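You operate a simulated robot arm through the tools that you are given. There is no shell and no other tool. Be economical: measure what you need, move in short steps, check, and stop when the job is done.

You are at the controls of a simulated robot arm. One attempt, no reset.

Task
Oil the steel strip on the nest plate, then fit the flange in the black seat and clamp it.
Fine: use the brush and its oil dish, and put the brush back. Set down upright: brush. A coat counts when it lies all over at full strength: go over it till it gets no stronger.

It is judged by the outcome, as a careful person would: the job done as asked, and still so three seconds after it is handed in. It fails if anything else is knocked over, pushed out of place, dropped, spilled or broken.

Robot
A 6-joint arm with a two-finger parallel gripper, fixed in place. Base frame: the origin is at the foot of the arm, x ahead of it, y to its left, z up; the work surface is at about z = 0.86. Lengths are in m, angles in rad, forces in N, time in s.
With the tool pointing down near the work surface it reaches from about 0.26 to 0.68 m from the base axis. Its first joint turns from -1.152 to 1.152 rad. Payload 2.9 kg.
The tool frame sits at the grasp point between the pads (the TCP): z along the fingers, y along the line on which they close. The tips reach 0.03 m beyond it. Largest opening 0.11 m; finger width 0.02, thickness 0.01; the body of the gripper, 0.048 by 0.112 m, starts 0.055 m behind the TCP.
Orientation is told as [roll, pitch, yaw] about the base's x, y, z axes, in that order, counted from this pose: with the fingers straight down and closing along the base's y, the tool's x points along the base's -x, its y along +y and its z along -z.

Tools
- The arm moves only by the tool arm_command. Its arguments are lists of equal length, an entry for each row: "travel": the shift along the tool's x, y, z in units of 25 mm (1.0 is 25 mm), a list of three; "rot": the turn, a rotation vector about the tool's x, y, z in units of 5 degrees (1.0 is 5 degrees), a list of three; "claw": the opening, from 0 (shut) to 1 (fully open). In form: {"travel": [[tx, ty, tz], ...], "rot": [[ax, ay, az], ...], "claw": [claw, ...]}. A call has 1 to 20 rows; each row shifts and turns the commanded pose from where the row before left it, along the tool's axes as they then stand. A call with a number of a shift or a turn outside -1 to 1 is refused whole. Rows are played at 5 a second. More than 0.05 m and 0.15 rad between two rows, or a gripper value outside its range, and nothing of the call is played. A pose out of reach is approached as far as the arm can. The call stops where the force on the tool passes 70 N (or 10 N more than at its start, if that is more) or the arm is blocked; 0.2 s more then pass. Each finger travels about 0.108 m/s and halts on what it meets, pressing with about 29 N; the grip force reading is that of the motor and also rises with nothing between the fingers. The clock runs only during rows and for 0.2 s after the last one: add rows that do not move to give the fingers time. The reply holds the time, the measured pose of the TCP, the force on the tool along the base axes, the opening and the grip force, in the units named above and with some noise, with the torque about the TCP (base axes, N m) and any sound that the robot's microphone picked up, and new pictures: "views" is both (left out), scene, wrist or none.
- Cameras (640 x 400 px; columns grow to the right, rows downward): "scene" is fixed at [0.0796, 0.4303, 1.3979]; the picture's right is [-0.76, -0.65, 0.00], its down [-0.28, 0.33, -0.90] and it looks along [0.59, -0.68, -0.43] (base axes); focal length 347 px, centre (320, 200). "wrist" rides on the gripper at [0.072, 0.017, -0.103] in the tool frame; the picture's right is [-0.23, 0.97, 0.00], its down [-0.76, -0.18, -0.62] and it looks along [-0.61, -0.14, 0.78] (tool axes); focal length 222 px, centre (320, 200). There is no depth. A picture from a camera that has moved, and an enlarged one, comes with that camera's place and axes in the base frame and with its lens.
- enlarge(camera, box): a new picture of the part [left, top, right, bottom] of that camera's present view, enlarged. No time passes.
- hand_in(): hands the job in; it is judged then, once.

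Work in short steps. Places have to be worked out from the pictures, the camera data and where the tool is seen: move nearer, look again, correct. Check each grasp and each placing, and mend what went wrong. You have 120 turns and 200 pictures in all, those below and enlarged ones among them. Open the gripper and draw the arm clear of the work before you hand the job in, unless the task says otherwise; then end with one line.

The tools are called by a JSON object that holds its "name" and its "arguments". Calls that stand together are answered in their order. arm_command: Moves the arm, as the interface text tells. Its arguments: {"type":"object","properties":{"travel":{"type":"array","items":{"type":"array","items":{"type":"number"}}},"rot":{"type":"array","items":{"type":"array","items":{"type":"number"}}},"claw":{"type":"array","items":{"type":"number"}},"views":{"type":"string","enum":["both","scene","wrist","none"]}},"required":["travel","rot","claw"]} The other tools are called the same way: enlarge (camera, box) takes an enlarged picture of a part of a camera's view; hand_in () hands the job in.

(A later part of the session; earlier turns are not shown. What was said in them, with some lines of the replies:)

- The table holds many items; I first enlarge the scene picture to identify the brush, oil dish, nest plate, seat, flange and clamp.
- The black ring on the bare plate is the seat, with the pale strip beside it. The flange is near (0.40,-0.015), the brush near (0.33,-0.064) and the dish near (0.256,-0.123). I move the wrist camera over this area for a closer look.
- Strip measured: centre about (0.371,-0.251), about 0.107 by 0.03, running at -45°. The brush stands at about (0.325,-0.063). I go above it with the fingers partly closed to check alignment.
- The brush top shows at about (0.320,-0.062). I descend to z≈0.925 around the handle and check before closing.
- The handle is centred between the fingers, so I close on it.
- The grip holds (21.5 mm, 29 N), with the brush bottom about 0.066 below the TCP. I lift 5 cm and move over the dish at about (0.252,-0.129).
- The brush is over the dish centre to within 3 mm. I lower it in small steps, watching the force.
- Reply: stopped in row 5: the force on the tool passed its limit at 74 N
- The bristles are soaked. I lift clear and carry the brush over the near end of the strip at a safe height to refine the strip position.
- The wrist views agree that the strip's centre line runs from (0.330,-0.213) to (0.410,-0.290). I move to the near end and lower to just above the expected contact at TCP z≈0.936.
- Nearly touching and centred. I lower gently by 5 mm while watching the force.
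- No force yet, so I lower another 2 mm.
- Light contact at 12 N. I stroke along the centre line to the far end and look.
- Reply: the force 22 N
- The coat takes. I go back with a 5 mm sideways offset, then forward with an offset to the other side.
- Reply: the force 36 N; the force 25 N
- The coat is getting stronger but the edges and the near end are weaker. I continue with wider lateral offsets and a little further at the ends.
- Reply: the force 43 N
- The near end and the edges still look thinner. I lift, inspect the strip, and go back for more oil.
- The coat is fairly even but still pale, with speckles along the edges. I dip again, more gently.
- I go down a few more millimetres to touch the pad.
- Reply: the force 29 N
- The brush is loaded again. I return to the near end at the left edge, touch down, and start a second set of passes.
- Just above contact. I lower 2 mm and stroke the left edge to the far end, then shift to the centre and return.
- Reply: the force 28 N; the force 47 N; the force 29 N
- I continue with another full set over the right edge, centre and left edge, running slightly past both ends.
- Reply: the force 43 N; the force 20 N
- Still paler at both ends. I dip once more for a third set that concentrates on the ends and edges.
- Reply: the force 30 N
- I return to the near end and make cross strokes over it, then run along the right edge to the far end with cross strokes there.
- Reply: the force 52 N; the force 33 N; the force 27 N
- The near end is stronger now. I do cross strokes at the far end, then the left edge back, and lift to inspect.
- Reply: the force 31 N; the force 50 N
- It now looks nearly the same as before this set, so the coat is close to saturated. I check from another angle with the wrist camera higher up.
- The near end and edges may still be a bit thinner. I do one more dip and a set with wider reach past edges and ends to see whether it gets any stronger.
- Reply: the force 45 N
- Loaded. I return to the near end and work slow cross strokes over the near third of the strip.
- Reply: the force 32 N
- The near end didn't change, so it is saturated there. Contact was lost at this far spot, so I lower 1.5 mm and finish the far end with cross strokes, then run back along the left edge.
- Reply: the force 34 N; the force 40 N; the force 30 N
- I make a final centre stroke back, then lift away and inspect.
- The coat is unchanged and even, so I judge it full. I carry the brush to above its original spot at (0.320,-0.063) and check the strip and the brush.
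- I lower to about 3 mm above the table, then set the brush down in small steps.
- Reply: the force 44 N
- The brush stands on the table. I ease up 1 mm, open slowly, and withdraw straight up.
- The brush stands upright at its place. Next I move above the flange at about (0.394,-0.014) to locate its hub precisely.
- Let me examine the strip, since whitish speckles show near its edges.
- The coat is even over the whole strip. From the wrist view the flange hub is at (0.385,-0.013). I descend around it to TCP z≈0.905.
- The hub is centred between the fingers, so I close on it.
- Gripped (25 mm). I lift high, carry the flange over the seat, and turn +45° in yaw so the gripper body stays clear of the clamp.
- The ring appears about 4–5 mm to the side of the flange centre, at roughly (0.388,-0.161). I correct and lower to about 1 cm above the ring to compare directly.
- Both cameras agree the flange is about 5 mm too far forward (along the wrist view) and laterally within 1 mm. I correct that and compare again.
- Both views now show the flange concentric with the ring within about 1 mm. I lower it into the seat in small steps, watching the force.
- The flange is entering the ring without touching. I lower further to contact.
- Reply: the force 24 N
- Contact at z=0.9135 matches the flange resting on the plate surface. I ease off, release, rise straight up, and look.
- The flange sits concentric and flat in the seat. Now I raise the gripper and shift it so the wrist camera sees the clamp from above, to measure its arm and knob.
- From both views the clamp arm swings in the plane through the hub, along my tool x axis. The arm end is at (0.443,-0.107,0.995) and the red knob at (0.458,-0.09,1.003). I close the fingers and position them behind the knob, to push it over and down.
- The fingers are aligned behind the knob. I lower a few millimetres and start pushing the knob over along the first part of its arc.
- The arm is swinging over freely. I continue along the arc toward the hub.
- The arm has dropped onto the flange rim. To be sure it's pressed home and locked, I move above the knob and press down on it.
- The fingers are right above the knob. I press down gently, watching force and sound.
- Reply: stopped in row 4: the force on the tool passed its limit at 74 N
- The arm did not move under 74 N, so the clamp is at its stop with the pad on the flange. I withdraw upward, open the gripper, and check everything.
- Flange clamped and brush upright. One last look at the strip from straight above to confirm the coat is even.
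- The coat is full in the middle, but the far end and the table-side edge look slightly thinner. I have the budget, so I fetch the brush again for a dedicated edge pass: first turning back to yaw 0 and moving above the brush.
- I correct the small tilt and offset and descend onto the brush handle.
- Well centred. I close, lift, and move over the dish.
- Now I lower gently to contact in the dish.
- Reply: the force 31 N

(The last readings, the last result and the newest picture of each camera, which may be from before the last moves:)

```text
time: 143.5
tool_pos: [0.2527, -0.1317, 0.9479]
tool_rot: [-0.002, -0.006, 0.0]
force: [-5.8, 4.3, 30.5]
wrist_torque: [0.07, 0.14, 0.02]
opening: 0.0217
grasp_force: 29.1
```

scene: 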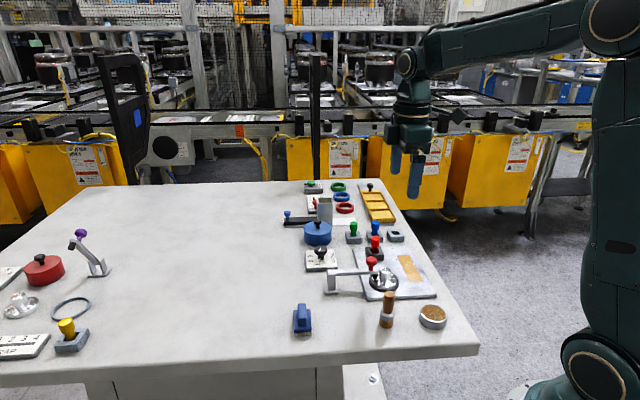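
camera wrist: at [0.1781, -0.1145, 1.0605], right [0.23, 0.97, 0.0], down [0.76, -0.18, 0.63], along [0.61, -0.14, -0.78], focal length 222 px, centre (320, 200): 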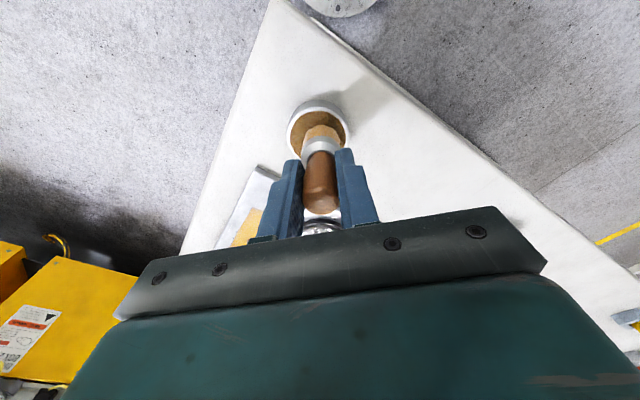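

Loaded. I go to the near table-side corner, touch down, and run around the strip's perimeter.

{"name": "arm_command", "arguments": {"travel": [[0, 0, -0.75], [0, 0, -0.75], [-0.71, -0.9, 0], [-0.71, -0.9, 0], [-0.71, -0.9, 0], [-0.7, -0.91, 0], [0, 0, 0.8], [0, 0, 0.7], [0, 0, 0.25], [0, 0, 0.12], [0, 0, 0.06], [0, 0, 0]], "rot": [[0, 0, 0], [0, 0, 0], [0, 0, 0], [0, 0, 0], [0, 0, 0], [0, 0, 0], [0, 0, 0], [0, 0, 0], [0, 0, 0], [0, 0, 0], [0, 0, 0], [0, 0, 0]], "claw": [0.15, 0.15, 0.15, 0.15, 0.15, 0.15, 0.15, 0.15, 0.15, 0.15, 0.15, 0.15], "views": "none"}}

{"name": "arm_command", "arguments": {"travel": [[-0.27, -0.26, 0.01], [-0.27, -0.26, 0], [-0.27, -0.26, 0], [-0.27, -0.26, 0], [-0.27, -0.26, 0], [-0.27, -0.26, 0], [-0.27, -0.26, 0], [-0.27, -0.26, 0], [-0.27, -0.26, 0], [-0.27, -0.26, 0], [-0.27, -0.26, 0], [-0.27, -0.26, 0], [-0.16, 0.16, 0], [-0.16, 0.16, 0], [-0.16, 0.16, 0], [-0.16, 0.16, 0]], "rot": [[0, 0, 0], [0, 0, 0], [0, 0, 0], [0, 0, 0], [0, 0, 0], [0, 0, 0], [0, 0, 0], [0, 0, 0], [0, 0, 0], [0, 0, 0], [0, 0, 0], [0, 0, 0], [0, 0, 0], [0, 0, 0], [0, 0, 0], [0, 0, 0]], "claw": [0.15, 0.15, 0.15, 0.15, 0.15, 0.15, 0.15, 0.15, 0.15, 0.15, 0.15, 0.15, 0.15, 0.15, 0.15, 0.15], "views": "none"}}

{"name": "arm_command", "arguments": {"travel": [[0.27, 0.26, 0], [0.27, 0.26, 0], [0.27, 0.26, 0], [0.27, 0.26, 0], [0.27, 0.26, 0], [0.27, 0.26, 0], [0.27, 0.26, 0], [0.27, 0.26, 0], [0.27, 0.26, 0], [0.27, 0.26, 0], [0.27, 0.26, 0], [0.27, 0.26, 0], [0.16, -0.16, 0], [0.16, -0.16, 0], [0.16, -0.16, 0], [0.16, -0.16, 0]], "rot": [[0, 0, 0], [0, 0, 0], [0, 0, 0], [0, 0, 0], [0, 0, 0], [0, 0, 0], [0, 0, 0], [0, 0, 0], [0, 0, 0], [0, 0, 0], [0, 0, 0], [0, 0, 0], [0, 0, 0], [0, 0, 0], [0, 0, 0], [0, 0, 0]], "claw": [0.15, 0.15, 0.15, 0.15, 0.15, 0.15, 0.15, 0.15, 0.15, 0.15, 0.15, 0.15, 0.15, 0.15, 0.15, 0.15], "views": "none"}}

{"name": "enlarge", "arguments": {"camera": "scene", "box": [390, 235, 460, 290]}}

```text
time: 146.1
tool_pos: [0.3236, -0.2214, 0.9376]
tool_rot: [-0.004, -0.007, -0.002]
force: [-2.8, 3.5, 27.7]
wrist_torque: [0.08, 0.05, 0.05]
opening: 0.0216
grasp_force: 29.0
```

```text
time: 149.5
tool_pos: [0.4203, -0.2844, 0.938]
tool_rot: [0.001, -0.005, -0.001]
force: [0.5, -0.4, -1.2]
wrist_torque: [-0.01, 0.04, -0.01]
opening: 0.0218
grasp_force: 28.7
```

```text
time: 152.9
tool_pos: [0.3209, -0.2218, 0.9373]
tool_rot: [-0.001, -0.004, 0.001]
force: [0.9, -0.7, -0.9]
wrist_torque: [0.0, -0.01, 0.02]
opening: 0.0217
grasp_force: 28.9
```

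```text
7.27 times, centred on (425, 262) of scene
camera zoom: at [0.0796, 0.4303, 1.3979], right [-0.76, -0.65, 0.0], down [-0.28, 0.33, -0.9], along [0.59, -0.68, -0.43], focal length 2524 px, centre (-444, -254)
```

zoom: 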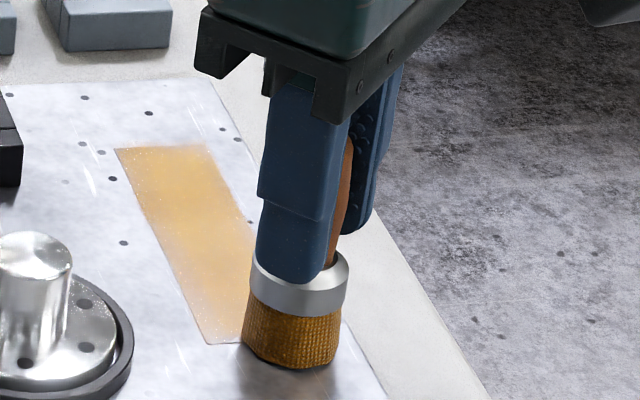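

Contact was lost partway, so I lower about 2 mm more and check the force before repeating the loop.

{"name": "arm_command", "arguments": {"travel": [[0, 0, 0.04], [0, 0, 0.04], [0, 0, 0.02], [0, 0, 0]], "rot": [[0, 0, 0], [0, 0, 0], [0, 0, 0], [0, 0, 0]], "claw": [0.15, 0.15, 0.15, 0.15], "views": "none"}}

```text
time: 153.9
tool_pos: [0.3232, -0.2218, 0.9344]
tool_rot: [-0.003, -0.007, 0.0]
force: [-3.7, 5.2, 30.5]
wrist_torque: [0.13, -0.11, 0.02]
opening: 0.0219
grasp_force: 28.9
```

Firm contact (30 N). I repeat the perimeter loop.

{"name": "arm_command", "arguments": {"travel": [[-0.27, -0.26, 0], [-0.27, -0.26, 0], [-0.27, -0.26, 0], [-0.27, -0.26, 0], [-0.27, -0.26, 0], [-0.27, -0.26, 0], [-0.27, -0.26, 0], [-0.27, -0.26, 0], [-0.27, -0.26, 0], [-0.27, -0.26, 0], [-0.27, -0.26, 0], [-0.27, -0.26, 0], [-0.16, 0.16, 0], [-0.16, 0.16, 0], [-0.16, 0.16, 0], [-0.16, 0.16, 0]], "rot": [[0, 0, 0], [0, 0, 0], [0, 0, 0], [0, 0, 0], [0, 0, 0], [0, 0, 0], [0, 0, 0], [0, 0, 0], [0, 0, 0], [0, 0, 0], [0, 0, 0], [0, 0, 0], [0, 0, 0], [0, 0, 0], [0, 0, 0], [0, 0, 0]], "claw": [0.15, 0.15, 0.15, 0.15, 0.15, 0.15, 0.15, 0.15, 0.15, 0.15, 0.15, 0.15, 0.15, 0.15, 0.15, 0.15], "views": "none"}}

{"name": "arm_command", "arguments": {"travel": [[0.27, 0.26, 0.02], [0.27, 0.26, 0], [0.27, 0.26, 0], [0.27, 0.26, 0], [0.27, 0.26, 0], [0.27, 0.26, 0], [0.27, 0.26, 0], [0.27, 0.26, 0], [0.27, 0.26, 0], [0.27, 0.26, 0], [0.27, 0.26, 0], [0.27, 0.26, 0], [0.16, -0.16, 0], [0.16, -0.16, 0], [0.16, -0.16, 0], [0.16, -0.16, 0]], "rot": [[0, 0, 0], [0, 0, 0], [0, 0, 0], [0, 0, 0], [0, 0, 0], [0, 0, 0], [0, 0, 0], [0, 0, 0], [0, 0, 0], [0, 0, 0], [0, 0, 0], [0, 0, 0], [0, 0, 0], [0, 0, 0], [0, 0, 0], [0, 0, 0]], "claw": [0.15, 0.15, 0.15, 0.15, 0.15, 0.15, 0.15, 0.15, 0.15, 0.15, 0.15, 0.15, 0.15, 0.15, 0.15, 0.15], "views": "none"}}

{"name": "arm_command", "arguments": {"travel": [[-0.27, -0.26, 0.02], [-0.27, -0.26, 0], [-0.27, -0.26, 0], [-0.27, -0.26, 0], [-0.27, -0.26, 0], [-0.27, -0.26, 0], [-0.27, -0.26, 0], [-0.27, -0.26, 0], [-0.27, -0.26, 0], [-0.27, -0.26, 0], [-0.27, -0.26, 0], [-0.27, -0.26, 0], [-0.16, 0.16, 0], [-0.16, 0.16, 0], [-0.16, 0.16, 0], [-0.16, 0.16, 0]], "rot": [[0, 0, 0], [0, 0, 0], [0, 0, 0], [0, 0, 0], [0, 0, 0], [0, 0, 0], [0, 0, 0], [0, 0, 0], [0, 0, 0], [0, 0, 0], [0, 0, 0], [0, 0, 0], [0, 0, 0], [0, 0, 0], [0, 0, 0], [0, 0, 0]], "claw": [0.15, 0.15, 0.15, 0.15, 0.15, 0.15, 0.15, 0.15, 0.15, 0.15, 0.15, 0.15, 0.15, 0.15, 0.15, 0.15], "views": "none"}}

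{"name": "enlarge", "arguments": {"camera": "scene", "box": [390, 235, 460, 290]}}

```text
time: 157.3
tool_pos: [0.4203, -0.2829, 0.9355]
tool_rot: [0.0, -0.003, 0.001]
force: [-1.3, -0.7, 2.2]
wrist_torque: [-0.1, 0.01, -0.03]
opening: 0.0219
grasp_force: 29.2
```

```text
time: 160.7
tool_pos: [0.3218, -0.221, 0.9335]
tool_rot: [-0.002, -0.002, 0.001]
force: [4.4, 4.9, 15.0]
wrist_torque: [0.24, -0.54, 0.02]
opening: 0.0217
grasp_force: 28.7
```

```text
time: 164.1
tool_pos: [0.4211, -0.2848, 0.9336]
tool_rot: [-0.003, -0.003, -0.001]
force: [-5.0, -4.7, 16.4]
wrist_torque: [-0.27, 0.08, -0.07]
opening: 0.0218
grasp_force: 28.5
```

```text
7.27 times, centred on (425, 262) of scene
camera zoom: at [0.0793, 0.4304, 1.3979], right [-0.76, -0.65, 0.0], down [-0.28, 0.33, -0.9], along [0.59, -0.68, -0.43], focal length 2524 px, centre (-444, -254)
```

zoom: 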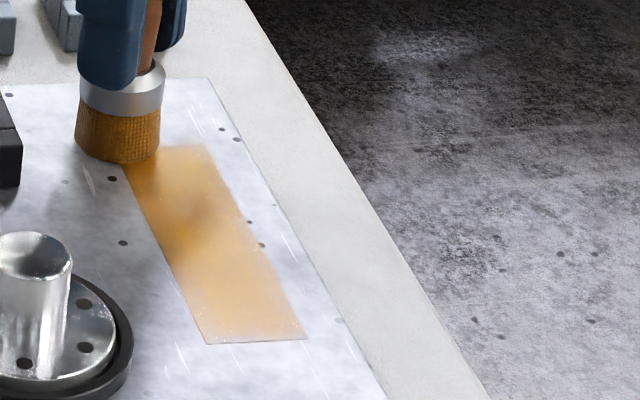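

It looks the same as before these loops, so the coat is saturated and the soft edge is just how it looks. I make a last centre stroke back, lift, and return the brush above its place.

{"name": "arm_command", "arguments": {"travel": [[0.16, -0.16, 0], [0.16, -0.16, 0], [0.27, 0.26, 0], [0.27, 0.26, 0], [0.27, 0.26, 0], [0.27, 0.26, 0], [0.27, 0.26, 0], [0.27, 0.26, 0], [0.27, 0.26, 0], [0.27, 0.26, 0], [0.27, 0.26, 0], [0.27, 0.26, 0], [0.27, 0.26, 0], [0, 0, -0.8], [0, 0, -1], [0, 0, -0.2], [0, 0, 0]], "rot": [[0, 0, 0], [0, 0, 0], [0, 0, 0], [0, 0, 0], [0, 0, 0], [0, 0, 0], [0, 0, 0], [0, 0, 0], [0, 0, 0], [0, 0, 0], [0, 0, 0], [0, 0, 0], [0, 0, 0], [0, 0, 0], [0, 0, 0], [0, 0, 0], [0, 0, 0]], "claw": [0.15, 0.15, 0.15, 0.15, 0.15, 0.15, 0.15, 0.15, 0.15, 0.15, 0.15, 0.15, 0.15, 0.15, 0.15, 0.15, 0.15], "views": "none"}}

```text
time: 167.7
tool_pos: [0.3373, -0.2203, 0.9823]
tool_rot: [0.001, -0.003, 0.0]
force: [-0.2, -0.6, -1.2]
wrist_torque: [0.03, -0.02, 0.01]
opening: 0.022
grasp_force: 28.8
```

Now I carry it to its home at (0.320,-0.0635).

{"name": "arm_command", "arguments": {"travel": [[0.096, 0.896, 0], [0.096, 0.896, 0], [0.096, 0.896, 0], [0.096, 0.896, 0], [0.096, 0.896, 0], [0.096, 0.896, 0], [0.096, 0.896, 0], [0, 0, 0], [0, 0, 0.8], [0, 0, 0.8], [0, 0, 0.3], [0, 0, 0]], "rot": [[0, 0, 0], [0, 0, 0], [0, 0, 0], [0, 0, 0], [0, 0, 0], [0, 0, 0], [0, 0, 0], [0, 0, 0], [0, 0, 0], [0, 0, 0], [0, 0, 0], [0, 0, 0]], "claw": [0.15, 0.15, 0.15, 0.15, 0.15, 0.15, 0.15, 0.15, 0.15, 0.15, 0.15, 0.15], "views": "wrist"}}

{"name": "enlarge", "arguments": {"camera": "scene", "box": [330, 240, 450, 340]}}

```text
time: 170.3
tool_pos: [0.3215, -0.0636, 0.9344]
tool_rot: [-0.002, -0.003, -0.002]
force: [-0.4, -0.1, -0.5]
wrist_torque: [0.0, -0.01, -0.03]
opening: 0.0216
grasp_force: 29.5
camera wrist: at [0.2482, -0.0462, 1.0387], right [0.23, 0.97, 0.0], down [0.76, -0.18, 0.63], along [0.61, -0.14, -0.78], focal length 222 px, centre (320, 200)
```

wrist: 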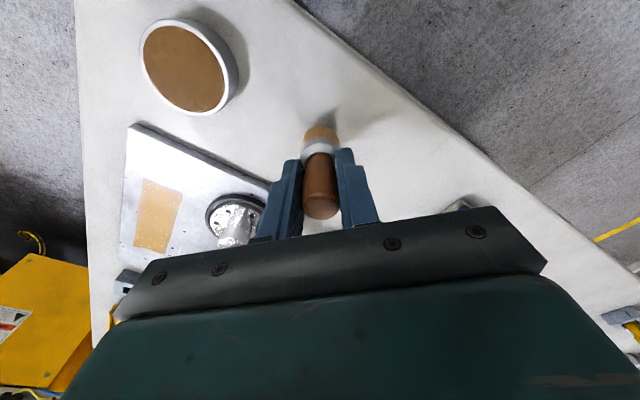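

```text
4.00 times, centred on (390, 290) of scene
camera zoom: at [0.0797, 0.4303, 1.3979], right [-0.76, -0.65, 0.0], down [-0.28, 0.33, -0.9], along [0.59, -0.68, -0.43], focal length 1388 px, centre (40, -160)
```

zoom: 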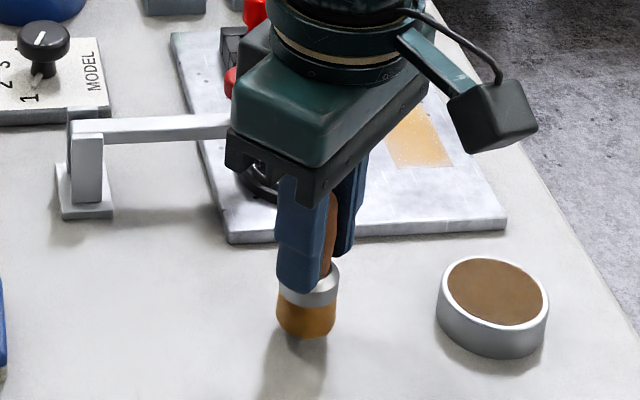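

I lower to contact in small steps.

{"name": "arm_command", "arguments": {"travel": [[0, 0, 0.12], [0, 0, 0.1], [0, 0, 0.08], [0, 0, 0.04], [0, 0, 0.04], [0, 0, 0]], "rot": [[0, 0, 0], [0, 0, 0], [0, 0, 0], [0, 0, 0], [0, 0, 0], [0, 0, 0]], "claw": [0.15, 0.15, 0.15, 0.15, 0.15, 0.15], "views": "none"}}

```text
time: 171.7
tool_pos: [0.3206, -0.0631, 0.926]
tool_rot: [0.0, -0.004, 0.001]
force: [-0.5, -0.6, -0.9]
wrist_torque: [0.03, -0.02, -0.02]
opening: 0.022
grasp_force: 28.4
```

{"name": "arm_command", "arguments": {"travel": [[0, 0, 0.05], [0, 0, 0.05], [0, 0, 0]], "rot": [[0, 0, 0], [0, 0, 0], [0, 0, 0]], "claw": [0.15, 0.15, 0.15], "views": "none"}}

```text
time: 172.5
tool_pos: [0.3232, -0.0634, 0.9239]
tool_rot: [0.002, -0.004, 0.001]
force: [-6.9, 2.2, 22.8]
wrist_torque: [0.12, 0.12, 0.02]
opening: 0.0218
grasp_force: 28.3
```

The brush is on the table. I release it, rise, move clear, and check.

{"name": "arm_command", "arguments": {"travel": [[0, 0, -0.03], [0, 0, 0], [0, 0, 0], [0, 0, 0], [0, 0, 0], [0, 0, -0.5], [0, 0, -0.9], [0, 0, -0.9], [0, 0, -0.9], [0, 0, -0.9], [0, 0, -1], [0, 0, -1], [0, 0, -1], [0, 0, -1], [0, 0, 0]], "rot": [[0, 0, 0], [0, 0, 0], [0, 0, 0], [0, 0, 0], [0, 0, 0], [0, 0, 0], [0, 0, 0], [0, 0, 0], [0, 0, 0], [0, 0, 0], [0, 0, 0], [0, 0, 0], [0, 0, 0], [0, 0, 0], [0, 0, 0]], "claw": [0.15, 0.22, 0.35, 0.6, 0.7, 0.7, 0.7, 0.7, 0.7, 0.7, 0.7, 1, 1, 1, 1], "views": "both"}}

{"name": "enlarge", "arguments": {"camera": "scene", "box": [290, 215, 460, 335]}}

```text
time: 175.7
tool_pos: [0.3215, -0.0634, 1.128]
tool_rot: [0.0, -0.004, 0.0]
force: [-0.7, -0.2, -0.3]
wrist_torque: [0.01, 0.03, 0.0]
opening: 0.11
grasp_force: 0.1
camera wrist: at [0.2478, -0.0459, 1.2312], right [0.23, 0.97, 0.0], down [0.76, -0.18, 0.63], along [0.61, -0.14, -0.78], focal length 222 px, centre (320, 200)
```

scene: 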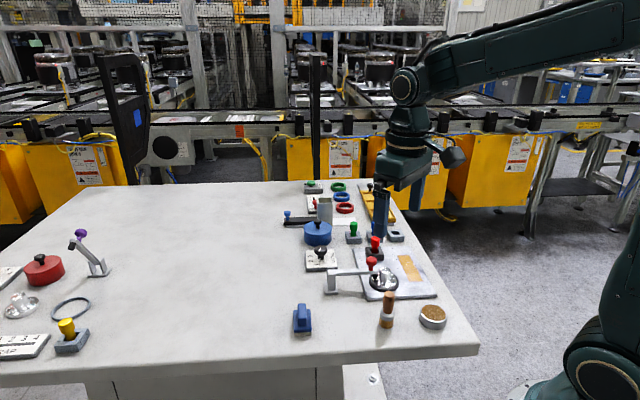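
wrist: 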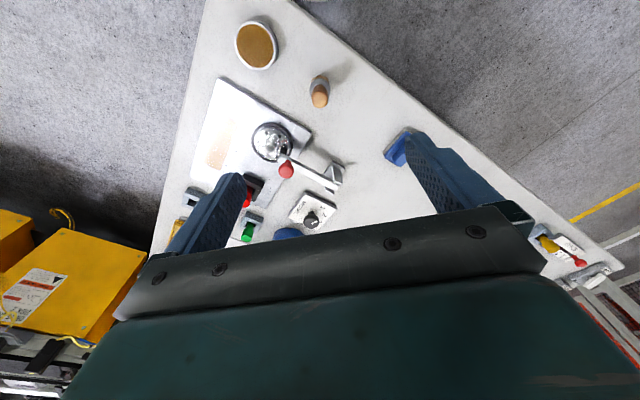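

```text
3.33 times, centred on (375, 275) of scene
camera zoom: at [0.0796, 0.4303, 1.3979], right [-0.76, -0.65, 0.0], down [-0.28, 0.33, -0.9], along [0.59, -0.68, -0.43], focal length 1157 px, centre (137, -50)
```

zoom: 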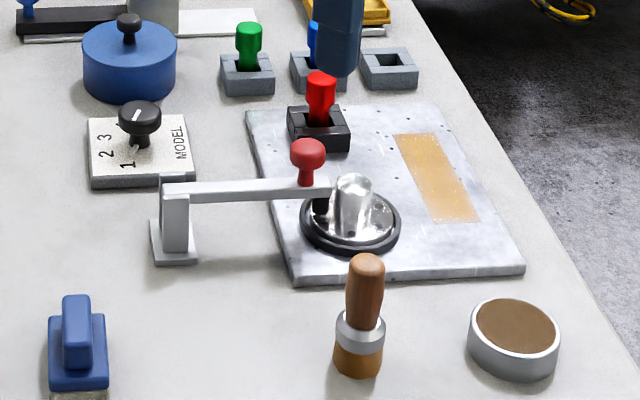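

The brush is upright in its place, the strip is coated, the flange is seated and clamped, nothing else has moved, and the arm is clear with the gripper open. I hand in.

{"name": "hand_in", "arguments": {}}

```text
The job is handed in.
```

The steel strip is oiled all over, the brush is back upright at its spot, and the flange sits in the black seat with the clamp closed on it. The strip's outermost few millimetres still look slightly softer than the middle, but an extra dipped pass around its edges made no difference. The clamp arm did not move when I pressed on it with 74 N.
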